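You operate a simulated robot arm through the tools that you are given. There is no shell and no other tool.

You run a simulated robot arm. Do the job below in one go: nothing can be reset, and whatever is moved stays where it is left.

## Task
Pack the DEPOT pouch from the port in the open carrier, clear the fault and dial DEPOT.
Fine: shut the lid; send nothing.

Only the result counts: the job must be done as asked and must still hold three seconds after the hand-in. Knocking over, shifting, dropping, spilling or breaking anything else fails it. A push-on lid holds only when it is set on centred and level and pressed home; a screw cap is set on level and turned clockwise until tight.

## Robot
A 6-joint arm with a two-finger parallel gripper, fixed in place. Base frame: the origin is on the floor under the middle of its stand, x ahead of it, y to its left, z up; the work surface is at about z = 850. Units: mm, rad, N and s.
With the tool pointing down near the work surface it reaches from about 300 to 660 mm from the base axis. Its first joint turns from -2.007 to 2.007 rad. Payload 3.43 kg.
The TCP is the grasp point between the finger pads, 34 mm short of the fingertips. In the tool frame z runs along the fingers and y along their closing line. The gripper opens to 128 mm. The fingers are 24 mm wide and 12 mm thick; the gripper's body (48 by 130 mm) begins 96 mm behind the TCP.
Orientation is that of the tool frame in the base frame, as a unit quaternion [x, y, z, w]. With the fingers straight down and closing along the base's y, the tool's x points along the base's -x, its y along +y and its z along -z.

## Interface
- The arm moves only by the tool play_rows. Its argument "steps" is a list of rows, each a list of 2 entries, a list of its own where there are three numbers: the shift along the tool's x, y, z in mm, then the turn, a rotation vector about the tool's x, y, z in rad. In form: [[[x, y, z], [ax, ay, az]], ...]. A call has 1 to 20 rows; each row shifts and turns the commanded pose from where the row before left it, along the tool's axes as they then stand. "grip" is the opening, from 0 (shut) to 1 (fully open), set as the call begins (left out, the last holds). Each row takes 0.2 s and may step no farther than 50 mm and 0.15 rad from the row before; otherwise, or with a gripper value out of range, the whole call is refused. A pose out of reach is approached as far as the arm can. The call stops where the force on the tool passes 50 N (or 10 N more than at its start, if that is more) or the arm is blocked; 0.2 s more then pass. The fingers move at their own pace (about 153 mm/s each) and stop on an object; they squeeze with about 22 N. The grip force told is the motor's: it shows also when the fingers shut on nothing. Time passes only in rows, and 0.2 s behind the last, so rows that do not move let the fingers close. The reply holds the time, the measured pose of the TCP, the force on the tool along the base axes, the opening and the grip force, in the units named above and with some noise, with the torque about the TCP (base axes, N m) and any sound that the robot's microphone picked up.
- Cameras (640 x 400 px; columns grow to the right, rows downward): "scene" is fixed at [401.6, 648.6, 1680.8]; the picture's right is [-0.98, 0.21, 0.00], its down [0.13, 0.58, -0.80] and it looks along [-0.17, -0.78, -0.60] (base axes); focal length 354 px, centre (320, 200). "wrist" rides on the gripper at [76, -11, -160] in the tool frame; the picture's right is [0.15, 0.99, 0.00], its down [-0.88, 0.13, -0.46] and it looks along [-0.45, 0.07, 0.89] (tool axes); focal length 234 px, centre (320, 200). There is no depth. A picture from a camera that has moved, and an enlarged one, comes with that camera's place and axes in the base frame and with its lens.
- grab_frame(camera): a new picture of that camera. The clock stands still meanwhile.
- move_column(by): slides the trunk up (or, below 0, down) by that many mm; the arm rides with it, the base frame stays. It gives what a move gives, with no picture.
- zoom(camera, box): a new picture of the part [left, top, right, bottom] of that camera's present view, enlarged. The clock stands still meanwhile.
- close_job(): hands the job in; it is judged then, once.

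Nothing tells you positions but the pictures and the camera data. Unless the task says otherwise, let go and move clear before handing in.

The tools are called after ">>>" as name(argument=value, ...) on one line, values as JSON. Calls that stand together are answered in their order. play_rows: Moves the arm, as the interface text tells. Its arguments: {"type":"object","properties":{"steps":{"type":"array","items":{"type":"array"}},"grip":{"type":"number"}},"required":["steps"]} The other tools are called the same way: move_column (by) moves the trunk up or down; grab_frame (camera) takes a picture; zoom (camera, box) takes an enlarged picture of a part of a camera's view; close_job () hands the job in.

At the start:

```text
t: 0.0
tcp_pos: [283.3, -245.7, 1310.4]
tcp_rot: [0.001, 1.0, 0.0, -0.001]
wrist_force: [-0.5, -0.8, -0.2]
moment: [0.0, 0.01, 0.0]
grip_width: 128.0
grasp_force: 0.0
trunk travel left (down, up): [-925.0, 65.0]
```

scene: 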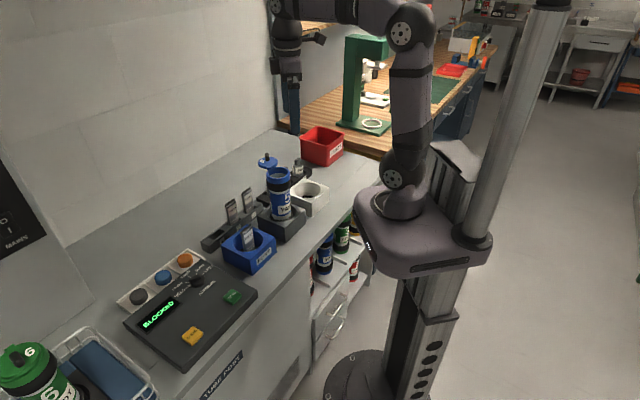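
wrist: 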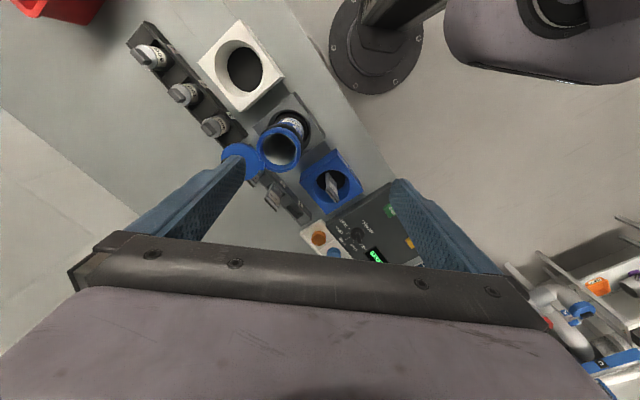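

The scene shows a pneumatic-tube style station: a panel reading "BLOCKED", buttons, an open blue carrier with a lid, pouches in racks, and several ports. I'll zoom in on the details before moving anything.

>>> zoom(camera="scene", box=[190, 130, 350, 230])

>>> zoom(camera="scene", box=[190, 190, 290, 280])

>>> zoom(camera="scene", box=[100, 230, 270, 380])

>>> zoom(camera="scene", box=[0, 150, 160, 400])

>>> zoom(camera="wrist", box=[100, 0, 440, 270])

```text
4.00 times, centred on (270, 180) of scene
camera zoom: at [401.6, 648.6, 1680.8], right [-0.98, 0.21, 0.0], down [0.13, 0.58, -0.8], along [-0.17, -0.78, -0.6], focal length 1414 px, centre (520, 280)
```

zoom: 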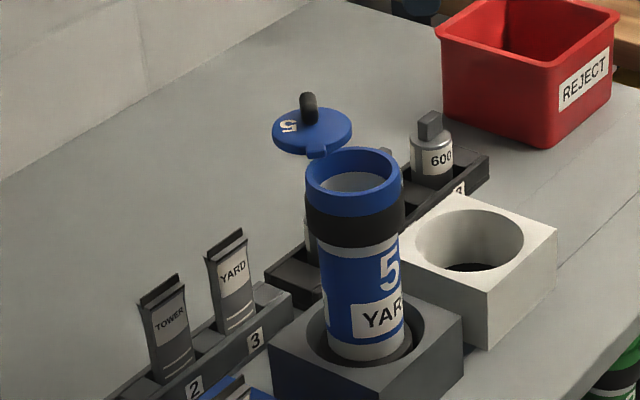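

```text
4.44 times, centred on (240, 235) of scene
camera zoom: at [401.6, 648.6, 1680.8], right [-0.98, 0.21, 0.0], down [0.13, 0.58, -0.8], along [-0.17, -0.78, -0.6], focal length 1572 px, centre (676, 44)
```

zoom: 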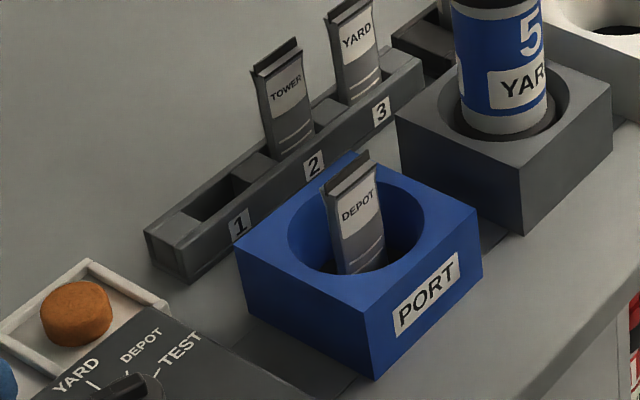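

```text
2.67 times, centred on (185, 305) of scene
camera zoom: at [401.6, 648.6, 1680.8], right [-0.98, 0.21, 0.0], down [0.13, 0.58, -0.8], along [-0.17, -0.78, -0.6], focal length 943 px, centre (680, -80)
```

zoom: 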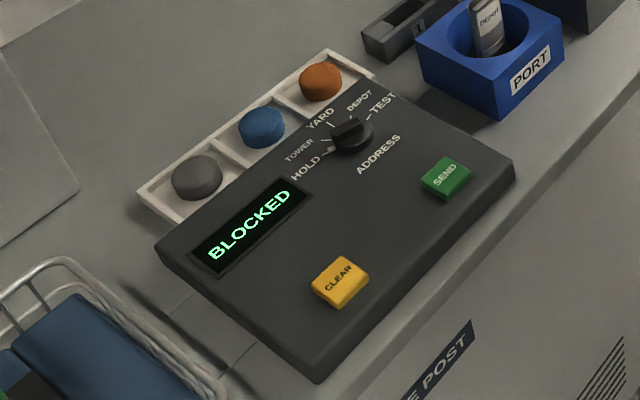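

```text
1.60 times, centred on (80, 275) of scene
camera zoom: at [401.6, 648.6, 1680.8], right [-0.98, 0.21, 0.0], down [0.13, 0.58, -0.8], along [-0.17, -0.78, -0.6], focal length 566 px, centre (704, 80)
```

zoom: 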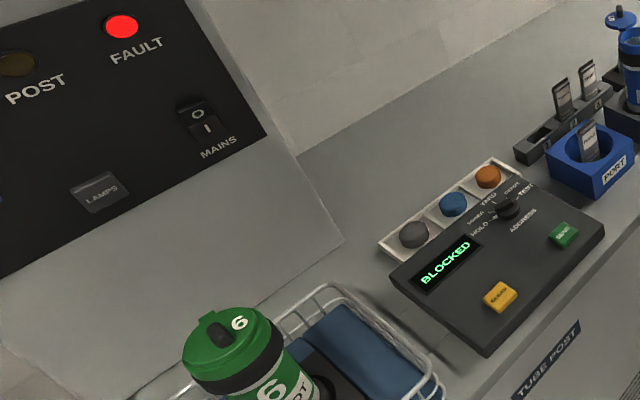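

```text
1.48 times, centred on (270, 135) of wrist
camera zoom: at [207.4, -257.9, 1471.1], right [-0.15, 0.99, 0.0], down [0.88, 0.13, 0.46], along [0.45, 0.07, -0.89], focal length 347 px, centre (394, 296)
```

zoom: 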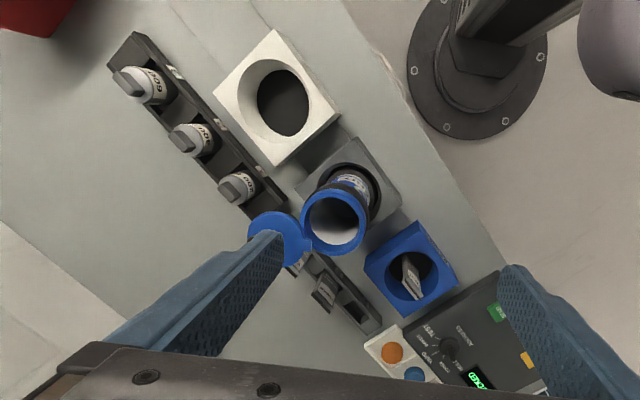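

The blue carrier 5 stands in a grey holder with its rim at about (328, -315, 1055). Its lid is at about (354, -381, 1068), and the DEPOT pouch is in the PORT block at about (450, -195). I'll look closer at the lid, the dial and the pouch.

>>> zoom(camera="scene", box=[250, 145, 300, 180])

>>> zoom(camera="scene", box=[215, 205, 285, 280])

>>> zoom(camera="scene", box=[160, 245, 260, 320])

>>> zoom(camera="wrist", box=[210, 80, 420, 220])

>>> zoom(camera="wrist", box=[280, 140, 480, 280])

```text
11.43 times, centred on (275, 162) of scene
camera zoom: at [401.6, 648.6, 1680.8], right [-0.98, 0.21, 0.0], down [0.13, 0.58, -0.8], along [-0.17, -0.78, -0.6], focal length 4041 px, centre (834, 629)
```

zoom: 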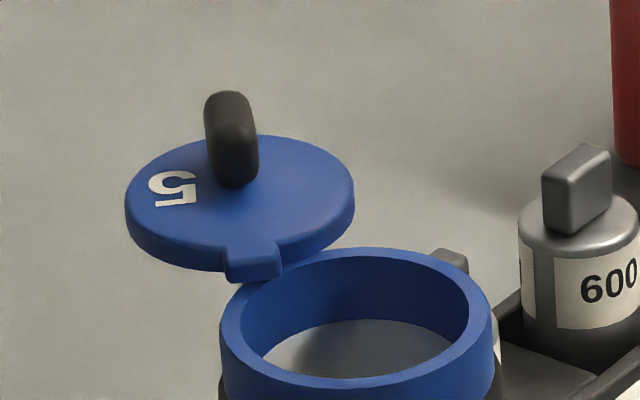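

```text
5.33 times, centred on (250, 242) of scene
camera zoom: at [401.6, 648.6, 1680.8], right [-0.98, 0.21, 0.0], down [0.13, 0.58, -0.8], along [-0.17, -0.78, -0.6], focal length 1886 px, centre (693, -27)
```

zoom: 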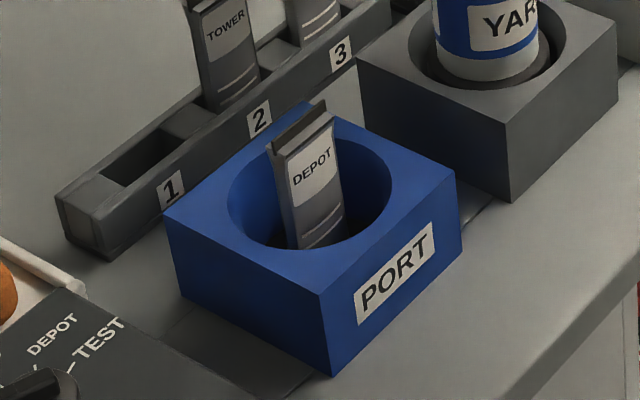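

```text
5.33 times, centred on (210, 282) of scene
camera zoom: at [401.6, 648.6, 1680.8], right [-0.98, 0.21, 0.0], down [0.13, 0.58, -0.8], along [-0.17, -0.78, -0.6], focal length 1886 px, centre (907, -240)
```

zoom: 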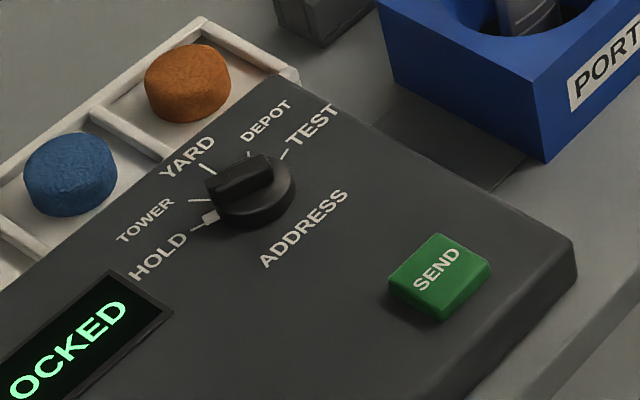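

```text
2.86 times, centred on (315, 150) of wrist
camera zoom: at [207.4, -257.9, 1471.1], right [-0.15, 0.99, 0.0], down [0.88, 0.13, 0.46], along [0.45, 0.07, -0.89], focal length 669 px, centre (334, 343)
```

zoom: 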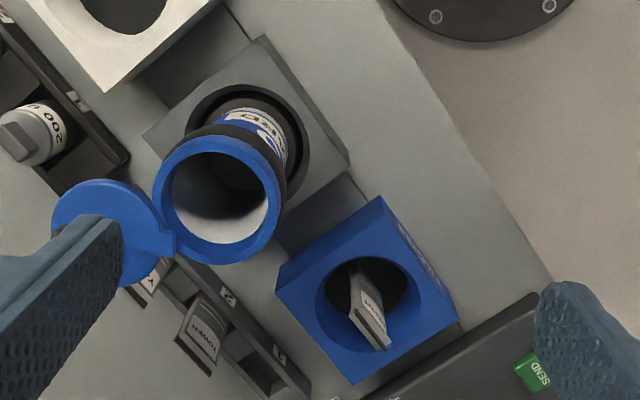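

```text
2.86 times, centred on (380, 210) of wrist
camera zoom: at [207.4, -257.9, 1471.1], right [-0.15, 0.99, 0.0], down [0.88, 0.13, 0.46], along [0.45, 0.07, -0.89], focal length 669 px, centre (149, 171)
```

zoom: 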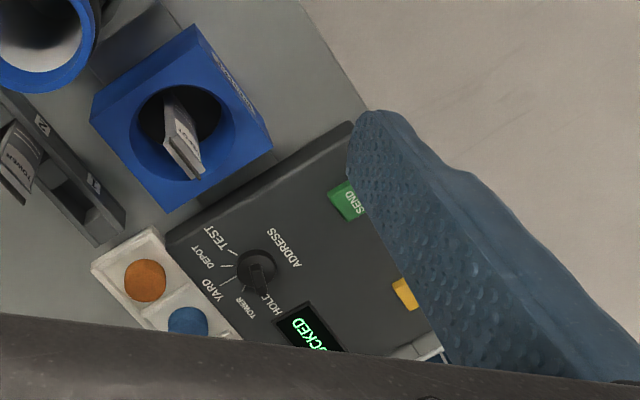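

The lid looks like a flat swing lid, lying face up beside the rim on a lug. The dial is near HOLD and the display reads BLOCKED. I'll move the wrist camera to look at the carrier and lid from closer above.

>>> play_rows(steps=[[[7.5, -38, 12.5], [0, 0, 0]], [[7.5, -38, 12.5], [0, 0, 0]], [[7.5, -38, 12.5], [0, 0, 0]], [[7.5, -38, 12.5], [0, 0, 0]]], grip=1)

>>> grab_frame(camera="wrist")

>>> grab_frame(camera="scene")

```text
t: 1.0
tcp_pos: [252.5, -398.5, 1258.7]
tcp_rot: [0.0, 1.0, 0.001, 0.0]
wrist_force: [0.1, -0.5, -0.3]
moment: [0.03, -0.02, 0.0]
grip_width: 127.9
grasp_force: 0.1
trunk travel left (down, up): [-925.0, 65.0]
```

```text
taken
camera wrist: at [176.7, -410.7, 1418.9], right [-0.15, 0.99, 0.0], down [0.88, 0.13, 0.46], along [0.45, 0.07, -0.89], focal length 234 px, centre (320, 200)
```

wrist: 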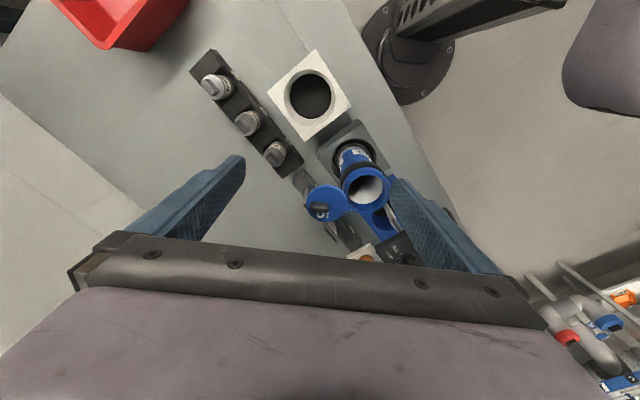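

```text
taken
```

scene: 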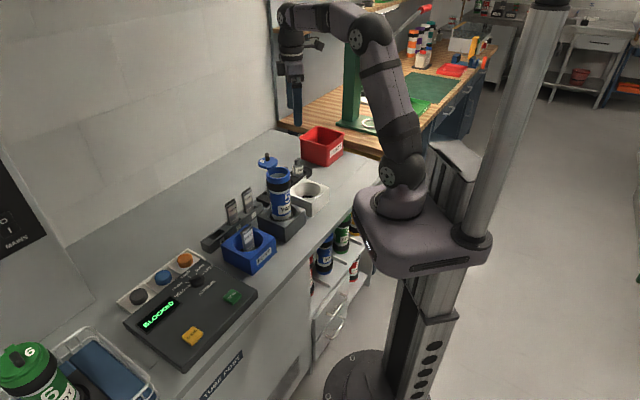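

>>> zoom(camera="wrist", box=[280, 130, 430, 270])

>>> zoom(camera="wrist", box=[290, 160, 410, 240])

```text
2.86 times, centred on (355, 200) of wrist
camera zoom: at [176.7, -410.7, 1418.9], right [-0.15, 0.99, 0.0], down [0.88, 0.13, 0.46], along [0.45, 0.07, -0.89], focal length 669 px, centre (220, 200)
```

zoom: 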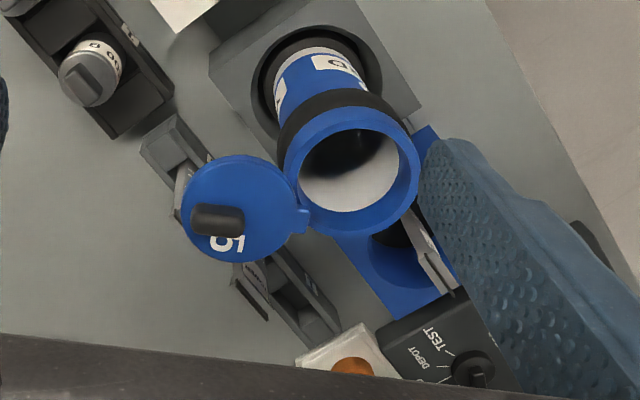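

```text
5.00 times, centred on (350, 200) of wrist
camera zoom: at [176.7, -410.7, 1418.9], right [-0.15, 0.99, 0.0], down [0.88, 0.13, 0.46], along [0.45, 0.07, -0.89], focal length 1171 px, centre (170, 200)
```

zoom: 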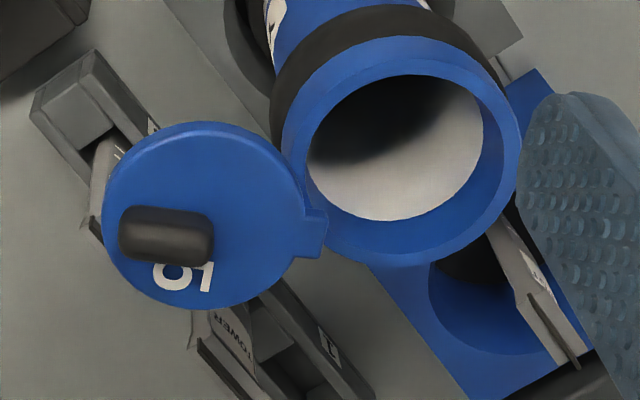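

The lid sits flat just above the rim and pivots on a lug at about (357, -334). Its bar knob is near (355, -384, 1092). Now I'll look at the port and the panel from above.

>>> play_rows(steps=[[[-14.3, 36.9, 17.7], [0, 0, 0]], [[-14.3, 36.9, 17.7], [0, 0, 0]], [[-14.3, 36.9, 17.7], [0, 0, 0]], [[-14.3, 36.9, 17.7], [0, 0, 0]], [[-14.3, 36.9, 17.7], [0, 0, 0]]])

>>> grab_frame(camera="wrist")

>>> zoom(camera="wrist", box=[250, 100, 430, 240])

>>> zoom(camera="wrist", box=[270, 130, 390, 210])

```text
t: 2.2
tcp_pos: [324.8, -212.0, 1172.0]
tcp_rot: [-0.001, 1.0, -0.001, 0.0]
wrist_force: [0.0, 0.1, -0.3]
moment: [-0.03, 0.0, 0.0]
grip_width: 128.3
grasp_force: 0.0
trunk travel left (down, up): [-925.0, 65.0]
```

```text
taken
camera wrist: at [248.6, -223.6, 1332.2], right [-0.15, 0.99, 0.0], down [0.88, 0.13, 0.46], along [0.45, 0.07, -0.89], focal length 234 px, centre (320, 200)
```

wrist: 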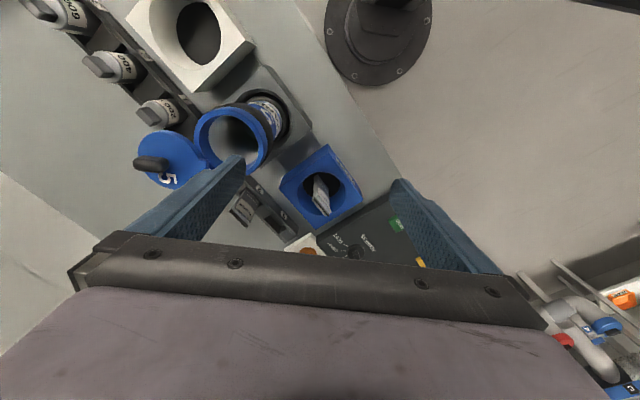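

```text
2.86 times, centred on (340, 170) of wrist
camera zoom: at [248.6, -223.6, 1332.2], right [-0.15, 0.99, 0.0], down [0.88, 0.13, 0.46], along [0.45, 0.07, -0.89], focal length 669 px, centre (263, 286)
```

zoom: 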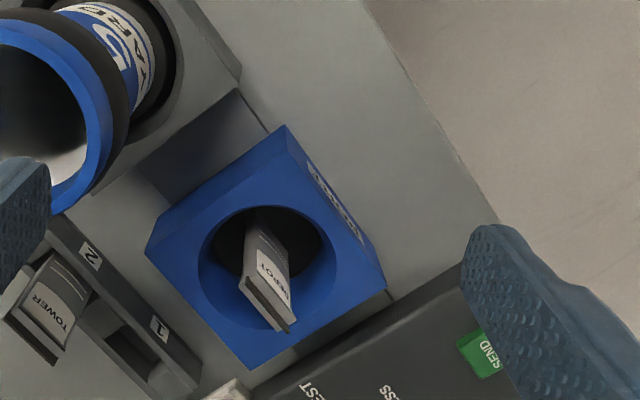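

```text
5.00 times, centred on (330, 170) of wrist
camera zoom: at [248.6, -223.6, 1332.2], right [-0.15, 0.99, 0.0], down [0.88, 0.13, 0.46], along [0.45, 0.07, -0.89], focal length 1171 px, centre (270, 350)
```

zoom: 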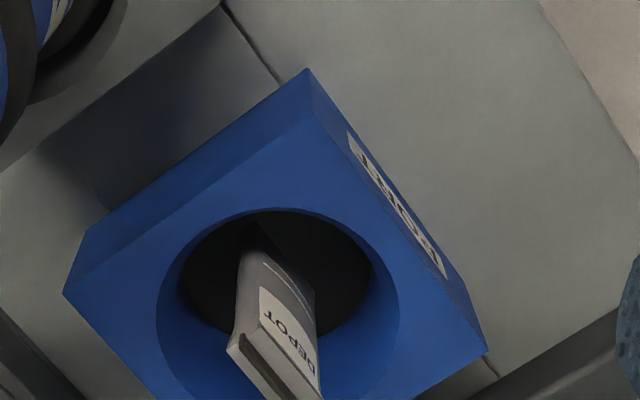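

The PORT block's top face is at about z = 908, centred near (449, -190). The pouch stands near the middle of it with its top at about (450, -191, 960) and its width running at about 45–55°. I'll turn the gripper so it closes across the pouch's thickness and move above it for a closer look.

>>> play_rows(steps=[[[0, 0, 0], [0, 0, -0.1454]], [[0, 0, 0], [0, 0, -0.1454]], [[0, 0, 0], [0, 0, -0.1454]], [[0, 0, 0], [0, 0, -0.1454]], [[0, 0, 0], [0, 0, -0.1454]], [[0, 0, 0], [0, 0, -0.1454]], [[-24.3, -20.4, 28], [0, 0, 0]], [[-24.3, -20.4, 28], [0, 0, 0]], [[-24.3, -20.4, 28], [0, 0, 0]], [[-24.3, -20.4, 28], [0, 0, 0]]], grip=1)

>>> grab_frame(camera="wrist")

>>> zoom(camera="wrist", box=[240, 90, 400, 230])

>>> zoom(camera="scene", box=[190, 130, 350, 280])

```text
t: 4.4
tcp_pos: [450.4, -191.6, 1060.7]
tcp_rot: [-0.423, 0.906, 0.001, 0.0]
wrist_force: [0.1, -0.4, -0.5]
moment: [0.02, 0.03, 0.0]
grip_width: 128.0
grasp_force: 0.0
trunk travel left (down, up): [-925.0, 65.0]
```

```text
taken
camera wrist: at [410.5, -258.6, 1221.9], right [-0.85, 0.52, 0.0], down [0.47, 0.76, 0.46], along [0.24, 0.39, -0.89], focal length 234 px, centre (320, 200)
```

wrist: 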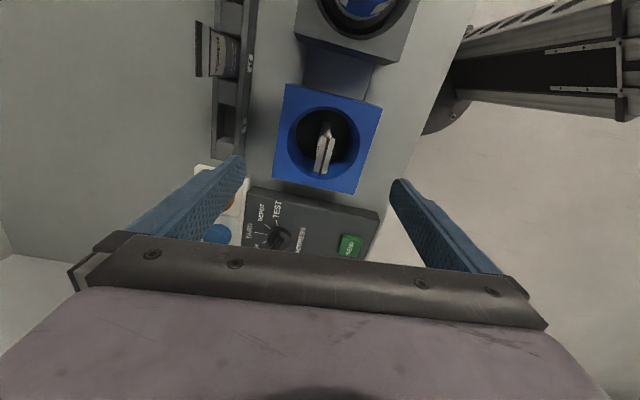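

```text
2.86 times, centred on (320, 160) of wrist
camera zoom: at [410.5, -258.6, 1221.9], right [-0.85, 0.52, 0.0], down [0.47, 0.76, 0.46], along [0.24, 0.39, -0.89], focal length 669 px, centre (320, 314)
```

zoom: 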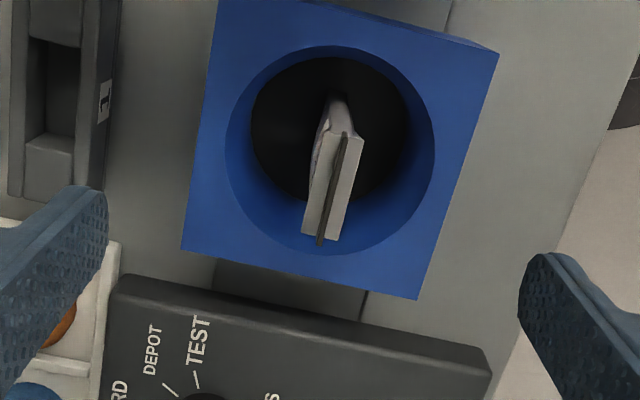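

```text
2.67 times, centred on (270, 205) of scene
camera zoom: at [401.6, 648.6, 1680.8], right [-0.98, 0.21, 0.0], down [0.13, 0.58, -0.8], along [-0.17, -0.78, -0.6], focal length 943 px, centre (453, 187)
```

zoom: 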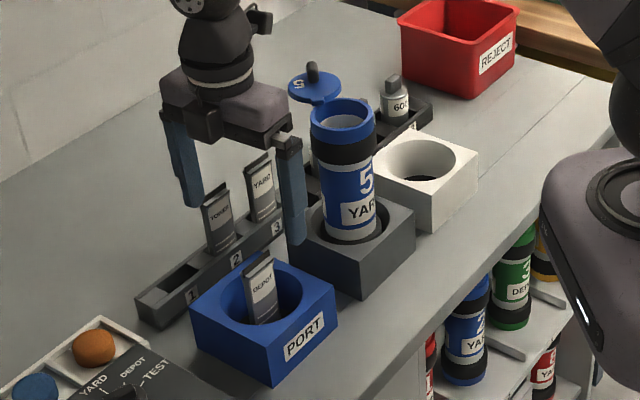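

The pouch's width lies at about 45.6° and it is centred near (447, -189). I'll fine-align the gripper, narrow the opening so the fingers fit inside the port hole, and lower partway to check.

>>> play_rows(steps=[[[0, 0, 0], [0, 0, 0.077]], [[0.5, 4.2, 0], [0, 0, 0]], [[0, 0, 28], [0, 0, 0]], [[0, 0, 28], [0, 0, 0]]], grip=0.42)

>>> grab_frame(camera="wrist")

>>> zoom(camera="wrist", box=[240, 60, 400, 220])

>>> zoom(camera="scene", box=[200, 150, 300, 280])

```text
t: 5.4
tcp_pos: [444.9, -188.0, 1005.8]
tcp_rot: [-0.387, 0.922, 0.0, 0.0]
wrist_force: [0.7, -0.8, -0.5]
moment: [0.02, 0.01, 0.01]
grip_width: 53.7
grasp_force: 0.0
trunk travel left (down, up): [-925.0, 65.0]
```

```text
taken
camera wrist: at [400.8, -251.5, 1164.7], right [-0.81, 0.59, 0.0], down [0.52, 0.72, 0.46], along [0.27, 0.37, -0.89], focal length 234 px, centre (320, 200)
```

wrist: 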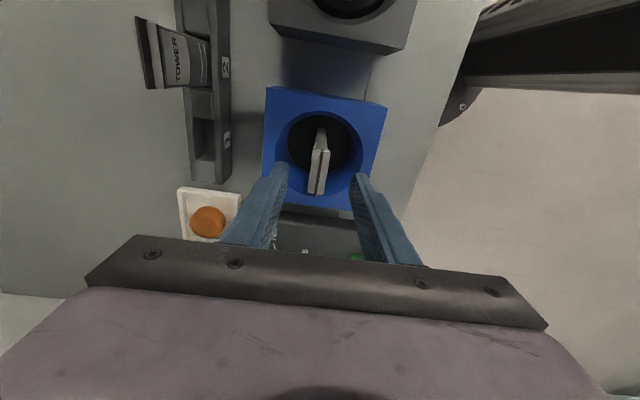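

```text
2.50 times, centred on (320, 140) of wrist
camera zoom: at [400.8, -251.5, 1164.7], right [-0.81, 0.59, 0.0], down [0.52, 0.72, 0.46], along [0.27, 0.37, -0.89], focal length 585 px, centre (320, 350)
```

zoom: 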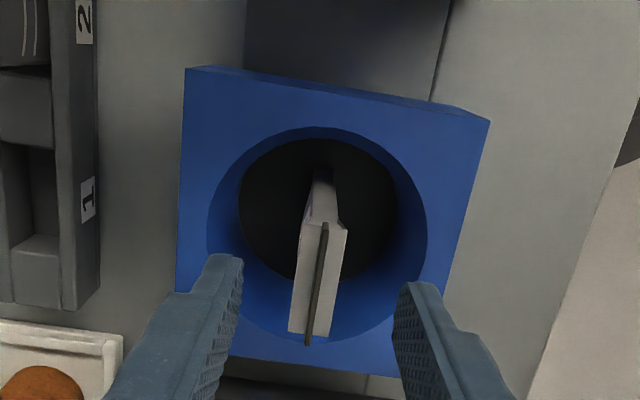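

```text
3.08 times, centred on (250, 215) of scene
camera zoom: at [401.6, 648.6, 1680.8], right [-0.98, 0.21, 0.0], down [0.13, 0.58, -0.8], along [-0.17, -0.78, -0.6], focal length 1088 px, centre (535, 154)
```

zoom: 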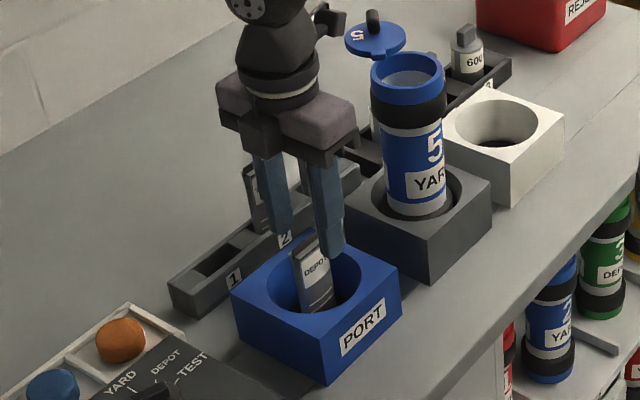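

The gripper is centred on the pouch. I'll lower the fingers around it and close.

>>> play_rows(steps=[[[0, 0, 21], [0, 0, 0]], [[0, 0, 21], [0, 0, 0]], [[0, 0, 20], [0, 0, 0]]])

>>> zoom(camera="wrist", box=[240, 60, 400, 220])

>>> zoom(camera="scene", box=[200, 180, 300, 290])

```text
t: 6.2
tcp_pos: [444.7, -188.3, 942.2]
tcp_rot: [-0.387, 0.922, 0.0, 0.0]
wrist_force: [0.5, 0.2, -0.2]
moment: [-0.01, 0.04, 0.02]
grip_width: 54.0
grasp_force: 0.0
trunk travel left (down, up): [-925.0, 65.0]
```

```text
2.50 times, centred on (320, 140) of wrist
camera zoom: at [401.1, -251.7, 1102.0], right [-0.81, 0.59, 0.0], down [0.52, 0.72, 0.46], along [0.27, 0.37, -0.89], focal length 585 px, centre (320, 350)
```

zoom: 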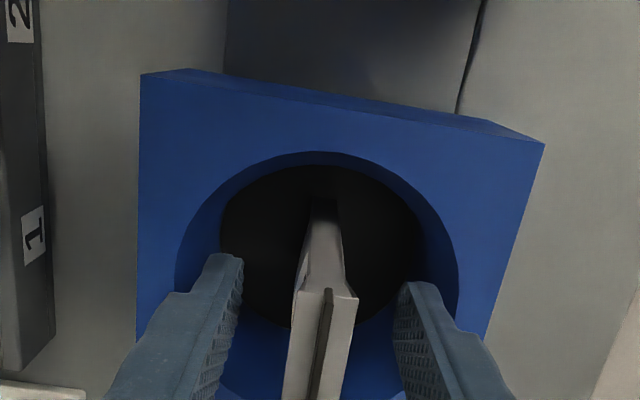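

```text
3.64 times, centred on (250, 235) of scene
camera zoom: at [401.6, 648.6, 1680.8], right [-0.98, 0.21, 0.0], down [0.13, 0.58, -0.8], along [-0.17, -0.78, -0.6], focal length 1286 px, centre (574, 73)
```

zoom: 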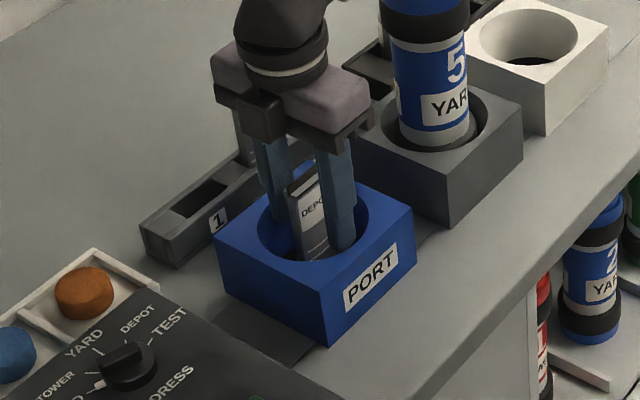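

>>> play_rows(steps=[[[0, 0, 0], [0, 0, 0]], [[0, 0, 0], [0, 0, 0]], [[0, 0, 0], [0, 0, 0]]], grip=0)

>>> zoom(camera="wrist", box=[240, 60, 400, 220])

>>> zoom(camera="scene", box=[200, 180, 300, 290])

```text
t: 7.0
tcp_pos: [444.5, -188.5, 943.5]
tcp_rot: [-0.387, 0.922, 0.001, 0.0]
wrist_force: [0.3, 1.2, 0.6]
moment: [0.04, 0.04, 0.0]
grip_width: 15.4
grasp_force: 21.6
trunk travel left (down, up): [-925.0, 65.0]
```

```text
2.50 times, centred on (320, 140) of wrist
camera zoom: at [400.5, -251.4, 1102.5], right [-0.81, 0.59, 0.0], down [0.52, 0.72, 0.46], along [0.27, 0.37, -0.89], focal length 585 px, centre (320, 350)
```

zoom: 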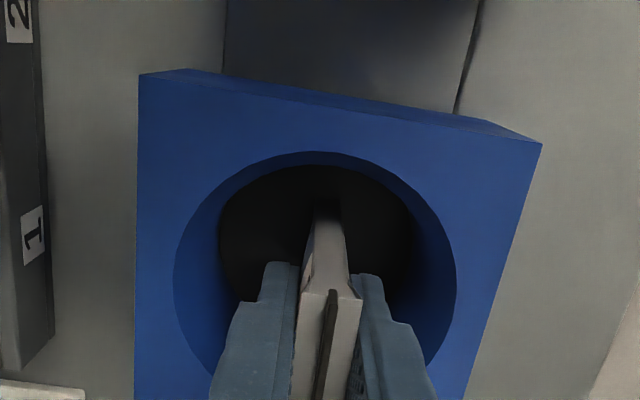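

```text
3.64 times, centred on (250, 235) of scene
camera zoom: at [401.6, 648.6, 1680.8], right [-0.98, 0.21, 0.0], down [0.13, 0.58, -0.8], along [-0.17, -0.78, -0.6], focal length 1286 px, centre (574, 73)
```

zoom: 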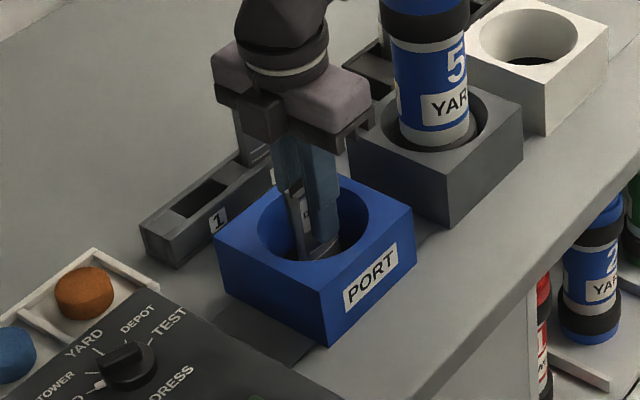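

The pouch is held at a 15.4 mm opening. I'll lift it straight up.

>>> play_rows(steps=[[[0, 0, -20], [0, 0, 0]], [[0, 0, -40], [0, 0, 0]], [[0, 0, -45], [0, 0, 0]], [[0, 0, -45], [0, 0, 0]], [[0, 0, -45], [0, 0, 0]], [[0, 0, -45], [0, 0, 0]], [[0, 0, -40], [0, 0, 0]]])

>>> grab_frame(camera="scene")

>>> zoom(camera="scene", box=[190, 50, 340, 210])

>>> grab_frame(camera="wrist")

```text
t: 8.6
tcp_pos: [445.1, -187.8, 1225.3]
tcp_rot: [-0.387, 0.922, 0.002, -0.001]
wrist_force: [-0.1, 0.6, -0.3]
moment: [0.04, -0.03, -0.02]
grip_width: 15.5
grasp_force: 22.3
trunk travel left (down, up): [-925.0, 65.0]
```

```text
taken
```

scene: 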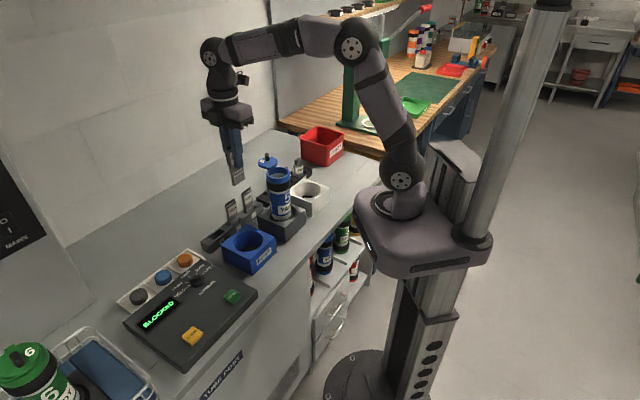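

```text
2.50 times, centred on (265, 130) of scene
camera zoom: at [401.6, 648.6, 1680.8], right [-0.98, 0.21, 0.0], down [0.13, 0.58, -0.8], along [-0.17, -0.78, -0.6], focal length 884 px, centre (458, 375)
```

zoom: 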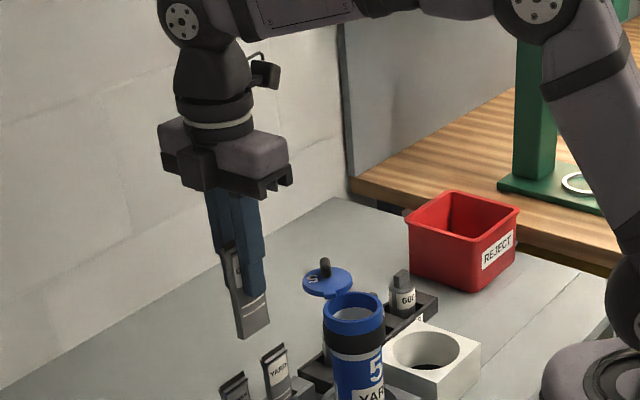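

```text
taken
camera wrist: at [401.1, -251.1, 1385.3], right [-0.81, 0.59, 0.0], down [0.52, 0.72, 0.46], along [0.27, 0.37, -0.89], focal length 234 px, centre (320, 200)
```

wrist: 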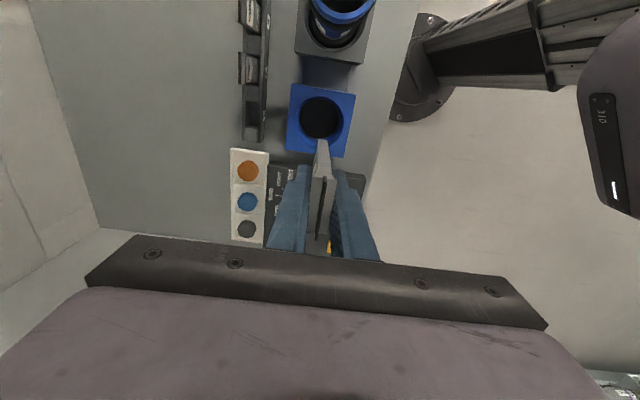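

The pouch is up and its bottom is clear, about 95 mm below the TCP. I'll rotate so the gripper body stays clear of the lid knob, then move over the carrier mouth at height.

>>> play_rows(steps=[[[0, 0, -8], [0, 0, -0.1295]], [[0, 0, -7], [0, 0, -0.1295]], [[0, 0, 0], [0, 0, -0.1295]], [[0, 0, 0], [0, 0, -0.1295]], [[0, 0, 0], [0, 0, -0.1295]], [[0, 0, 0], [0, 0, -0.1295]], [[30, 29.5, 0], [0, 0, 0]], [[30, 29.5, 0], [0, 0, 0]], [[30, 29.5, 0], [0, 0, 0]]])

>>> grab_frame(camera="wrist")

>>> zoom(camera="wrist", box=[240, 60, 400, 180])

>>> zoom(camera="scene", box=[200, 50, 340, 230])

```text
t: 10.6
tcp_pos: [357.1, -278.6, 1239.0]
tcp_rot: [-0.707, 0.707, 0.0, 0.001]
wrist_force: [-0.2, -0.5, -0.2]
moment: [0.03, -0.04, 0.0]
grip_width: 15.2
grasp_force: 22.0
trunk travel left (down, up): [-925.0, 65.0]
```

```text
taken
camera wrist: at [368.9, -356.2, 1398.4], right [-0.99, -0.15, 0.0], down [-0.13, 0.88, 0.46], along [-0.07, 0.45, -0.89], focal length 234 px, centre (320, 200)
```

wrist: 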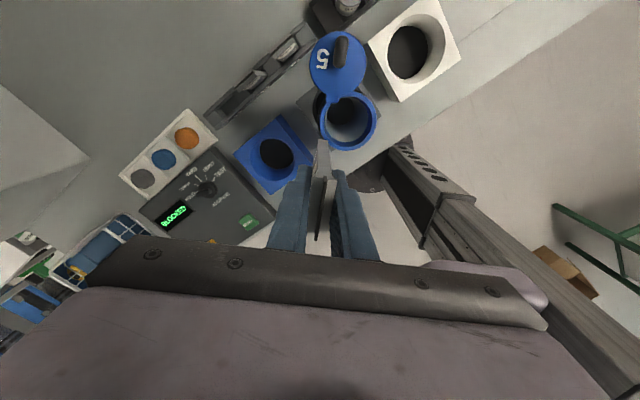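

```text
3.33 times, centred on (320, 120) of wrist
camera zoom: at [368.9, -356.2, 1398.4], right [-0.99, -0.15, 0.0], down [-0.13, 0.88, 0.46], along [-0.07, 0.45, -0.89], focal length 781 px, centre (320, 467)
```

zoom: 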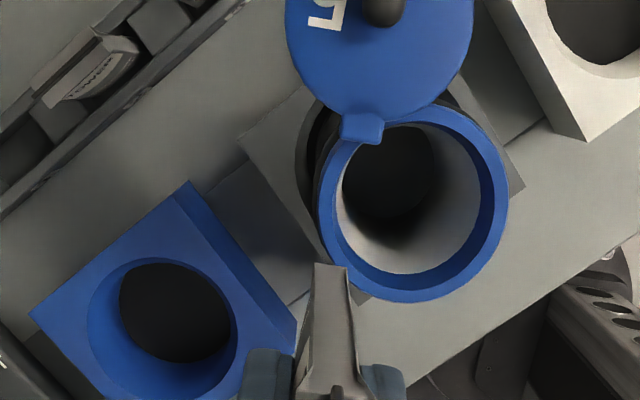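

```text
2.22 times, centred on (270, 140) of scene
camera zoom: at [401.6, 648.6, 1680.8], right [-0.98, 0.21, 0.0], down [0.13, 0.58, -0.8], along [-0.17, -0.78, -0.6], focal length 786 px, centre (431, 333)
```

zoom: 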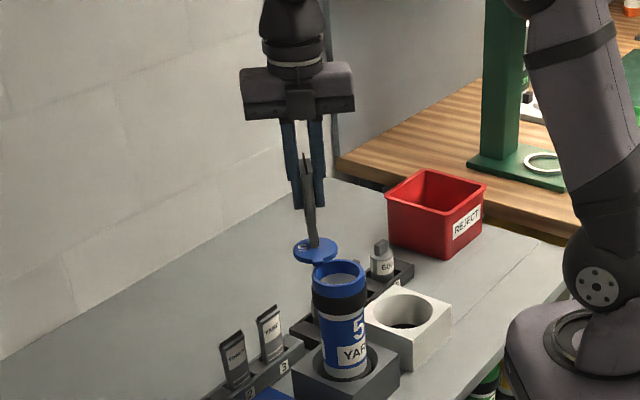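

>>> zoom(camera="wrist", box=[300, 80, 390, 160])

>>> zoom(camera="wrist", box=[290, 20, 390, 110])

>>> zoom(camera="wrist", box=[280, 120, 370, 250])

>>> zoom(camera="wrist", box=[110, 100, 290, 260])

```text
5.00 times, centred on (345, 120) of wrist
camera zoom: at [368.9, -356.2, 1398.4], right [-0.99, -0.15, 0.0], down [-0.13, 0.88, 0.46], along [-0.07, 0.45, -0.89], focal length 1171 px, centre (195, 600)
```

zoom: 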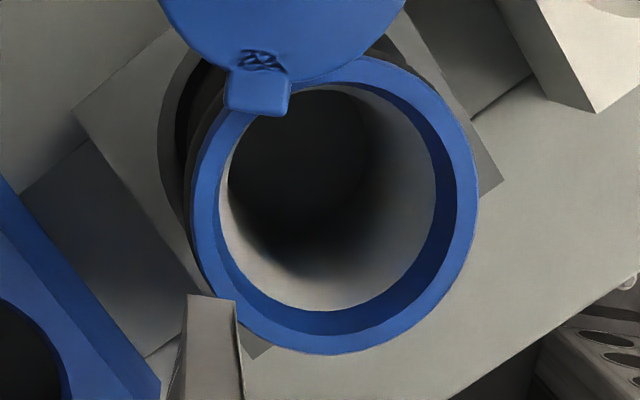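

```text
4.44 times, centred on (340, 65) of wrist
camera zoom: at [368.9, -356.2, 1398.4], right [-0.99, -0.15, 0.0], down [-0.13, 0.88, 0.46], along [-0.07, 0.45, -0.89], focal length 1041 px, centre (231, 800)
```

zoom: 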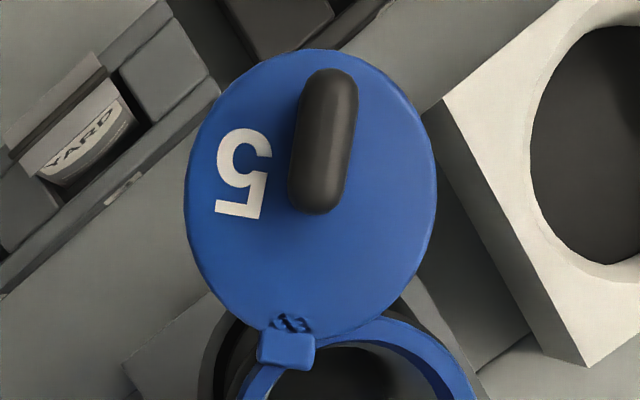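

```text
3.08 times, centred on (325, 185) of wrist
camera zoom: at [368.9, -356.2, 1398.4], right [-0.99, -0.15, 0.0], down [-0.13, 0.88, 0.46], along [-0.07, 0.45, -0.89], focal length 720 px, centre (305, 246)
```

zoom: 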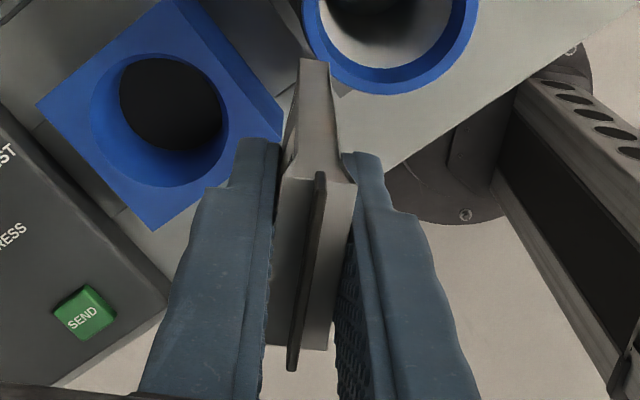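

```text
2.50 times, centred on (200, 180) of wrist
camera zoom: at [368.9, -356.2, 1398.4], right [-0.99, -0.15, 0.0], down [-0.13, 0.88, 0.46], along [-0.07, 0.45, -0.89], focal length 585 px, centre (620, 250)
```

zoom: 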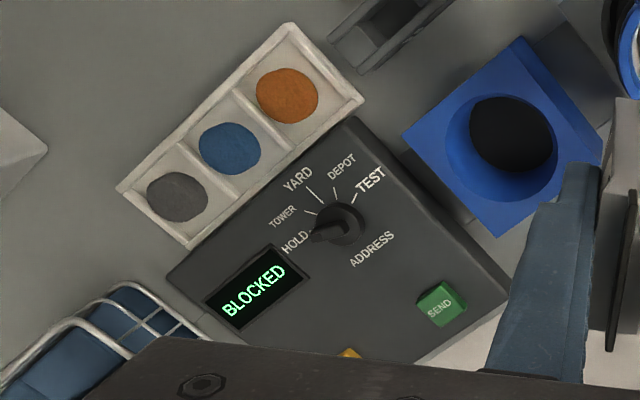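

The rim centre reads about (323–325, -312) with an inner radius of about 32 mm, and the pouch hangs slightly +y of the TCP. I'll move directly over the mouth and stop with the pouch bottom just above the rim.

>>> play_rows(steps=[[[17.7, 16.5, 0], [0, 0, 0]], [[17.7, 16.6, 0], [0, 0, 0]], [[0, 0, 22], [0, 0, 0]], [[0, 0, 22], [0, 0, 0]], [[0, 0, 20], [0, 0, 0]]])

>>> grab_frame(camera="wrist")

>>> zoom(camera="wrist", box=[260, 70, 380, 190])

>>> zoom(camera="scene", box=[230, 90, 330, 220])

```text
t: 11.8
tcp_pos: [326.6, -315.0, 1173.4]
tcp_rot: [0.707, -0.707, 0.0, -0.001]
wrist_force: [0.8, -0.3, -0.4]
moment: [-0.01, -0.01, 0.03]
grip_width: 15.5
grasp_force: 22.3
trunk travel left (down, up): [-925.0, 65.0]
```

```text
taken
camera wrist: at [338.2, -391.6, 1332.7], right [-0.99, -0.15, 0.0], down [-0.13, 0.88, 0.46], along [-0.07, 0.45, -0.89], focal length 234 px, centre (320, 200)
```

wrist: 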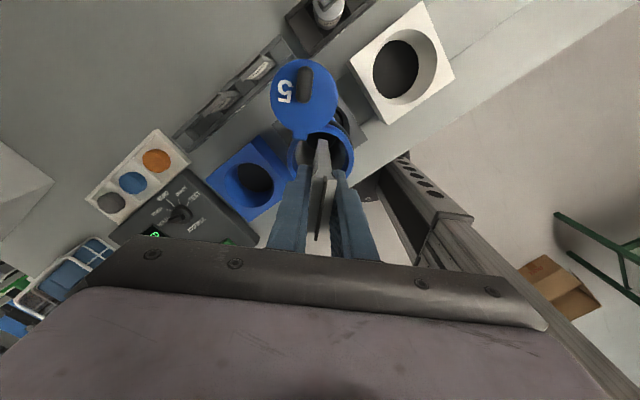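

```text
3.33 times, centred on (320, 130) of wrist
camera zoom: at [338.2, -391.6, 1332.7], right [-0.99, -0.15, 0.0], down [-0.13, 0.88, 0.46], along [-0.07, 0.45, -0.89], focal length 781 px, centre (320, 433)
```

zoom: 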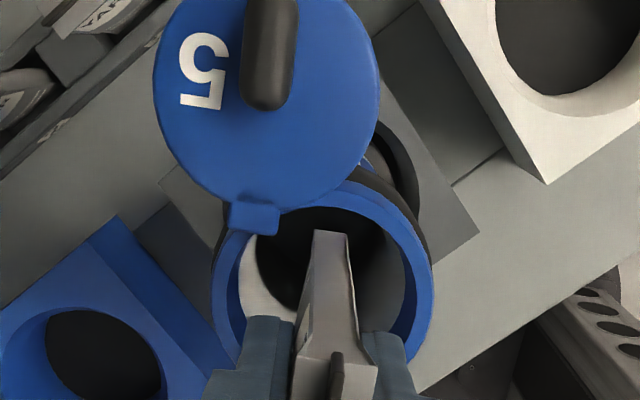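

```text
3.08 times, centred on (280, 155) of scene
camera zoom: at [401.6, 648.6, 1680.8], right [-0.98, 0.21, 0.0], down [0.13, 0.58, -0.8], along [-0.17, -0.78, -0.6], focal length 1088 px, centre (443, 338)
```

zoom: 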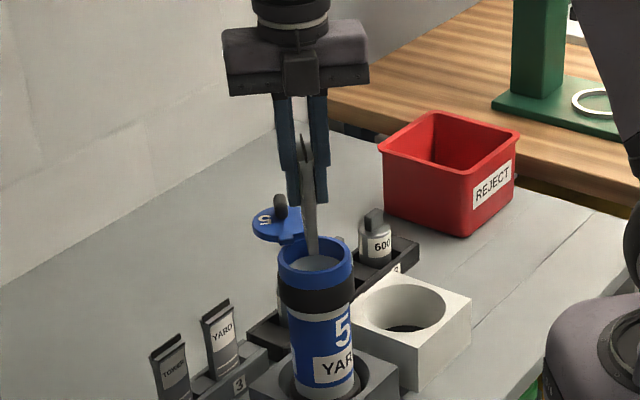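

The pouch looks centred over the mouth. I'll lower it slowly into the carrier, checking forces as I go.

>>> play_rows(steps=[[[0, 0, 10], [0, 0, 0]], [[0, 0, 10], [0, 0, 0]], [[0, 0, 10], [0, 0, 0]], [[0, 0, 10], [0, 0, 0]], [[0, 0, 10], [0, 0, 0]]])

>>> zoom(camera="wrist", box=[240, 60, 400, 220])

>>> zoom(camera="scene", box=[230, 110, 330, 220])

```text
t: 13.0
tcp_pos: [324.3, -314.3, 1122.9]
tcp_rot: [0.708, -0.707, -0.001, 0.001]
wrist_force: [-0.8, 0.4, -0.7]
moment: [0.01, 0.02, 0.0]
grip_width: 15.5
grasp_force: 21.9
trunk travel left (down, up): [-925.0, 65.0]
```

```text
2.50 times, centred on (320, 140) of wrist
camera zoom: at [336.5, -391.2, 1283.3], right [-0.99, -0.15, 0.0], down [-0.13, 0.88, 0.46], along [-0.07, 0.45, -0.89], focal length 585 px, centre (320, 350)
```

zoom: 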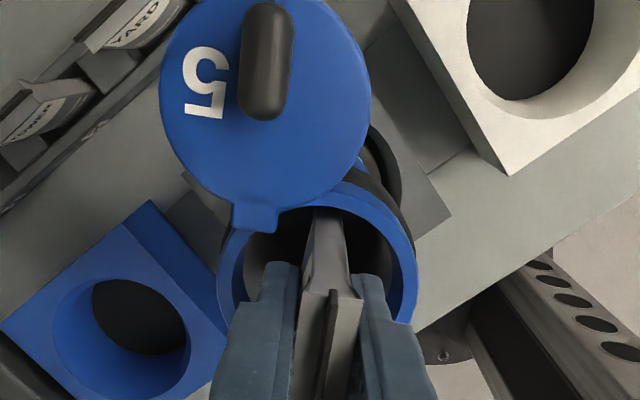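

```text
3.64 times, centred on (280, 165) of scene
camera zoom: at [401.6, 648.6, 1680.8], right [-0.98, 0.21, 0.0], down [0.13, 0.58, -0.8], along [-0.17, -0.78, -0.6], focal length 1286 px, centre (466, 327)
```

zoom: 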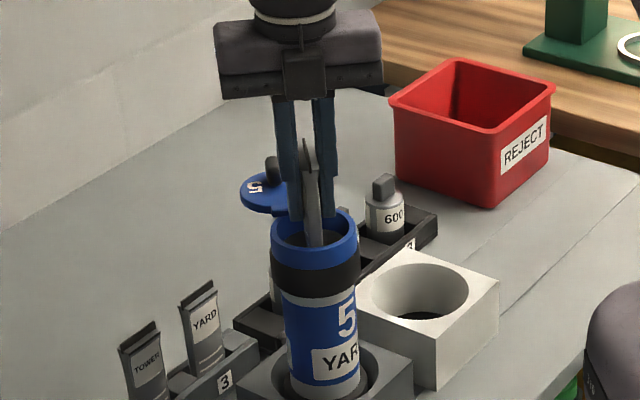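

>>> play_rows(steps=[[[0, 0, 10], [0, 0, 0]], [[0, 0, 10], [0, 0, 0]], [[0, 0, 10], [0, 0, 0]], [[0, 0, 10], [0, 0, 0]], [[0, 0, 10], [0, 0, 0]]])

>>> zoom(camera="wrist", box=[240, 60, 400, 220])

>>> zoom(camera="scene", box=[230, 110, 330, 220])

```text
t: 14.2
tcp_pos: [325.7, -314.5, 1073.1]
tcp_rot: [0.709, -0.706, 0.0, 0.001]
wrist_force: [-0.6, -1.0, 0.1]
moment: [0.0, 0.03, -0.01]
grip_width: 15.7
grasp_force: 21.9
trunk travel left (down, up): [-925.0, 65.0]
```

```text
2.50 times, centred on (320, 140) of wrist
camera zoom: at [337.5, -391.3, 1233.1], right [-0.99, -0.15, 0.0], down [-0.13, 0.88, 0.46], along [-0.07, 0.45, -0.89], focal length 585 px, centre (320, 350)
```

zoom: 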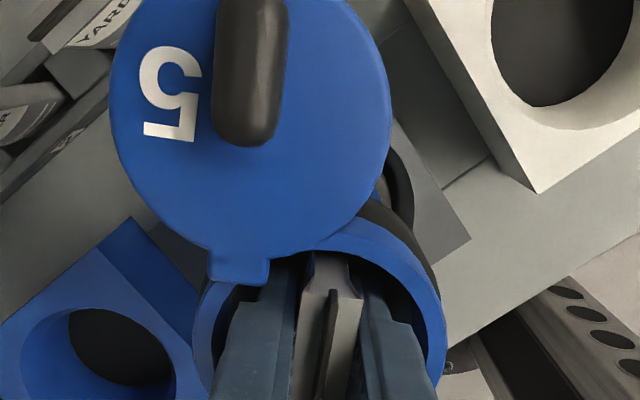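

```text
3.64 times, centred on (280, 165) of scene
camera zoom: at [401.6, 648.6, 1680.8], right [-0.98, 0.21, 0.0], down [0.13, 0.58, -0.8], along [-0.17, -0.78, -0.6], focal length 1286 px, centre (466, 327)
```

zoom: 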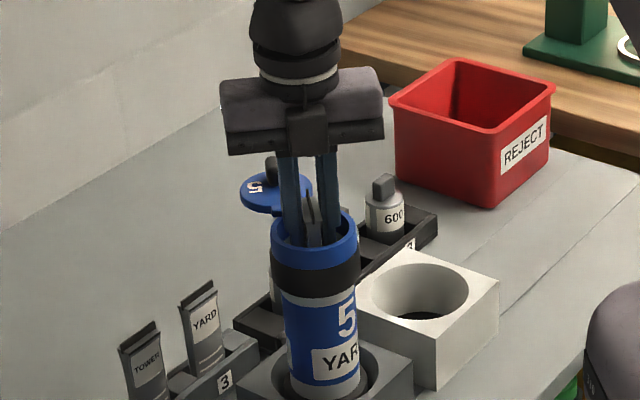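

>>> play_rows(steps=[[[0, 0, 10], [0, 0, 0]], [[0, 0, 10], [0, 0, 0]], [[0, 0, 10], [0, 0, 0]], [[0, 0, 10], [0, 0, 0]], [[0, 0, 5], [0, 0, 0]]])

>>> zoom(camera="wrist", box=[200, 40, 440, 240])

>>> zoom(camera="scene", box=[230, 110, 330, 220])

```text
t: 15.4
tcp_pos: [323.1, -315.4, 1027.5]
tcp_rot: [0.708, -0.706, 0.0, 0.0]
wrist_force: [0.8, 0.6, -0.9]
moment: [0.0, 0.04, 0.0]
grip_width: 15.5
grasp_force: 22.0
trunk travel left (down, up): [-925.0, 65.0]
```

```text
2.00 times, centred on (320, 140) of wrist
camera zoom: at [335.9, -391.3, 1187.6], right [-0.99, -0.15, 0.0], down [-0.13, 0.88, 0.46], along [-0.07, 0.45, -0.89], focal length 468 px, centre (320, 320)
```

zoom: 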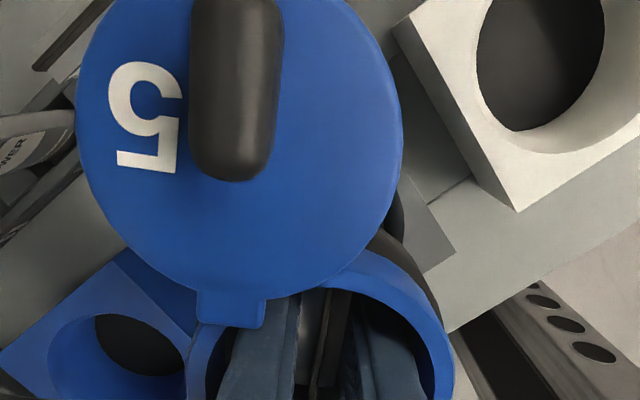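

```text
3.64 times, centred on (280, 165) of scene
camera zoom: at [401.6, 648.6, 1680.8], right [-0.98, 0.21, 0.0], down [0.13, 0.58, -0.8], along [-0.17, -0.78, -0.6], focal length 1286 px, centre (466, 327)
```

zoom: 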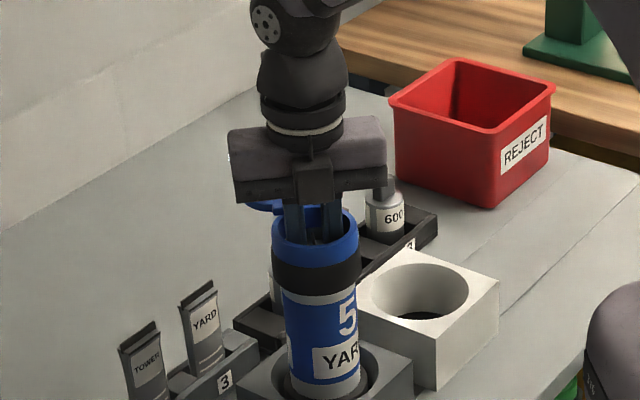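

>>> play_rows(steps=[[[0, 0, 8], [0, 0, 0]], [[0, 0, 8], [0, 0, 0]], [[0, 0, 8], [0, 0, 0]], [[0, 0, 6], [0, 0, 0]]])

>>> zoom(camera="wrist", box=[200, 40, 440, 240])

>>> zoom(camera="scene", box=[240, 130, 310, 210])

```text
t: 16.1
tcp_pos: [325.6, -315.7, 1019.8]
tcp_rot: [-0.707, 0.707, -0.006, 0.0]
wrist_force: [-5.8, 10.9, 34.8]
moment: [0.52, 0.74, -0.11]
grip_width: 15.2
grasp_force: 22.6
trunk travel left (down, up): [-925.0, 65.0]
stopped in row 3: the force on the tool passed its limit at 60 N (the readings are from after the stop); the commanded pose is now the measured one
```

```text
2.00 times, centred on (320, 140) of wrist
camera zoom: at [336.0, -390.0, 1180.9], right [-0.99, -0.15, -0.01], down [-0.14, 0.88, 0.45], along [-0.06, 0.44, -0.89], focal length 468 px, centre (320, 320)
```

zoom: 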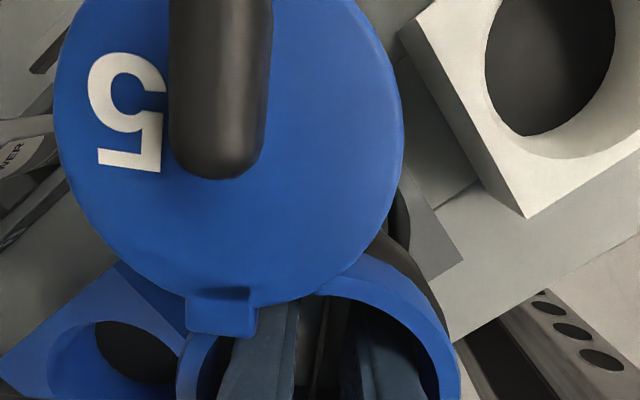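

```text
5.00 times, centred on (275, 170) of scene
camera zoom: at [401.6, 648.6, 1680.8], right [-0.98, 0.21, 0.0], down [0.13, 0.58, -0.8], along [-0.17, -0.78, -0.6], focal length 1768 px, centre (545, 350)
```

zoom: 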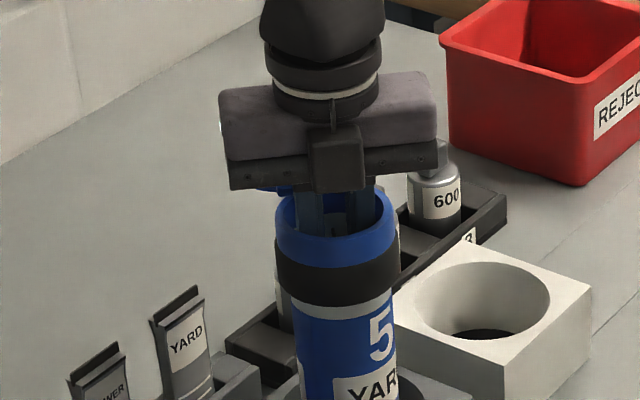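

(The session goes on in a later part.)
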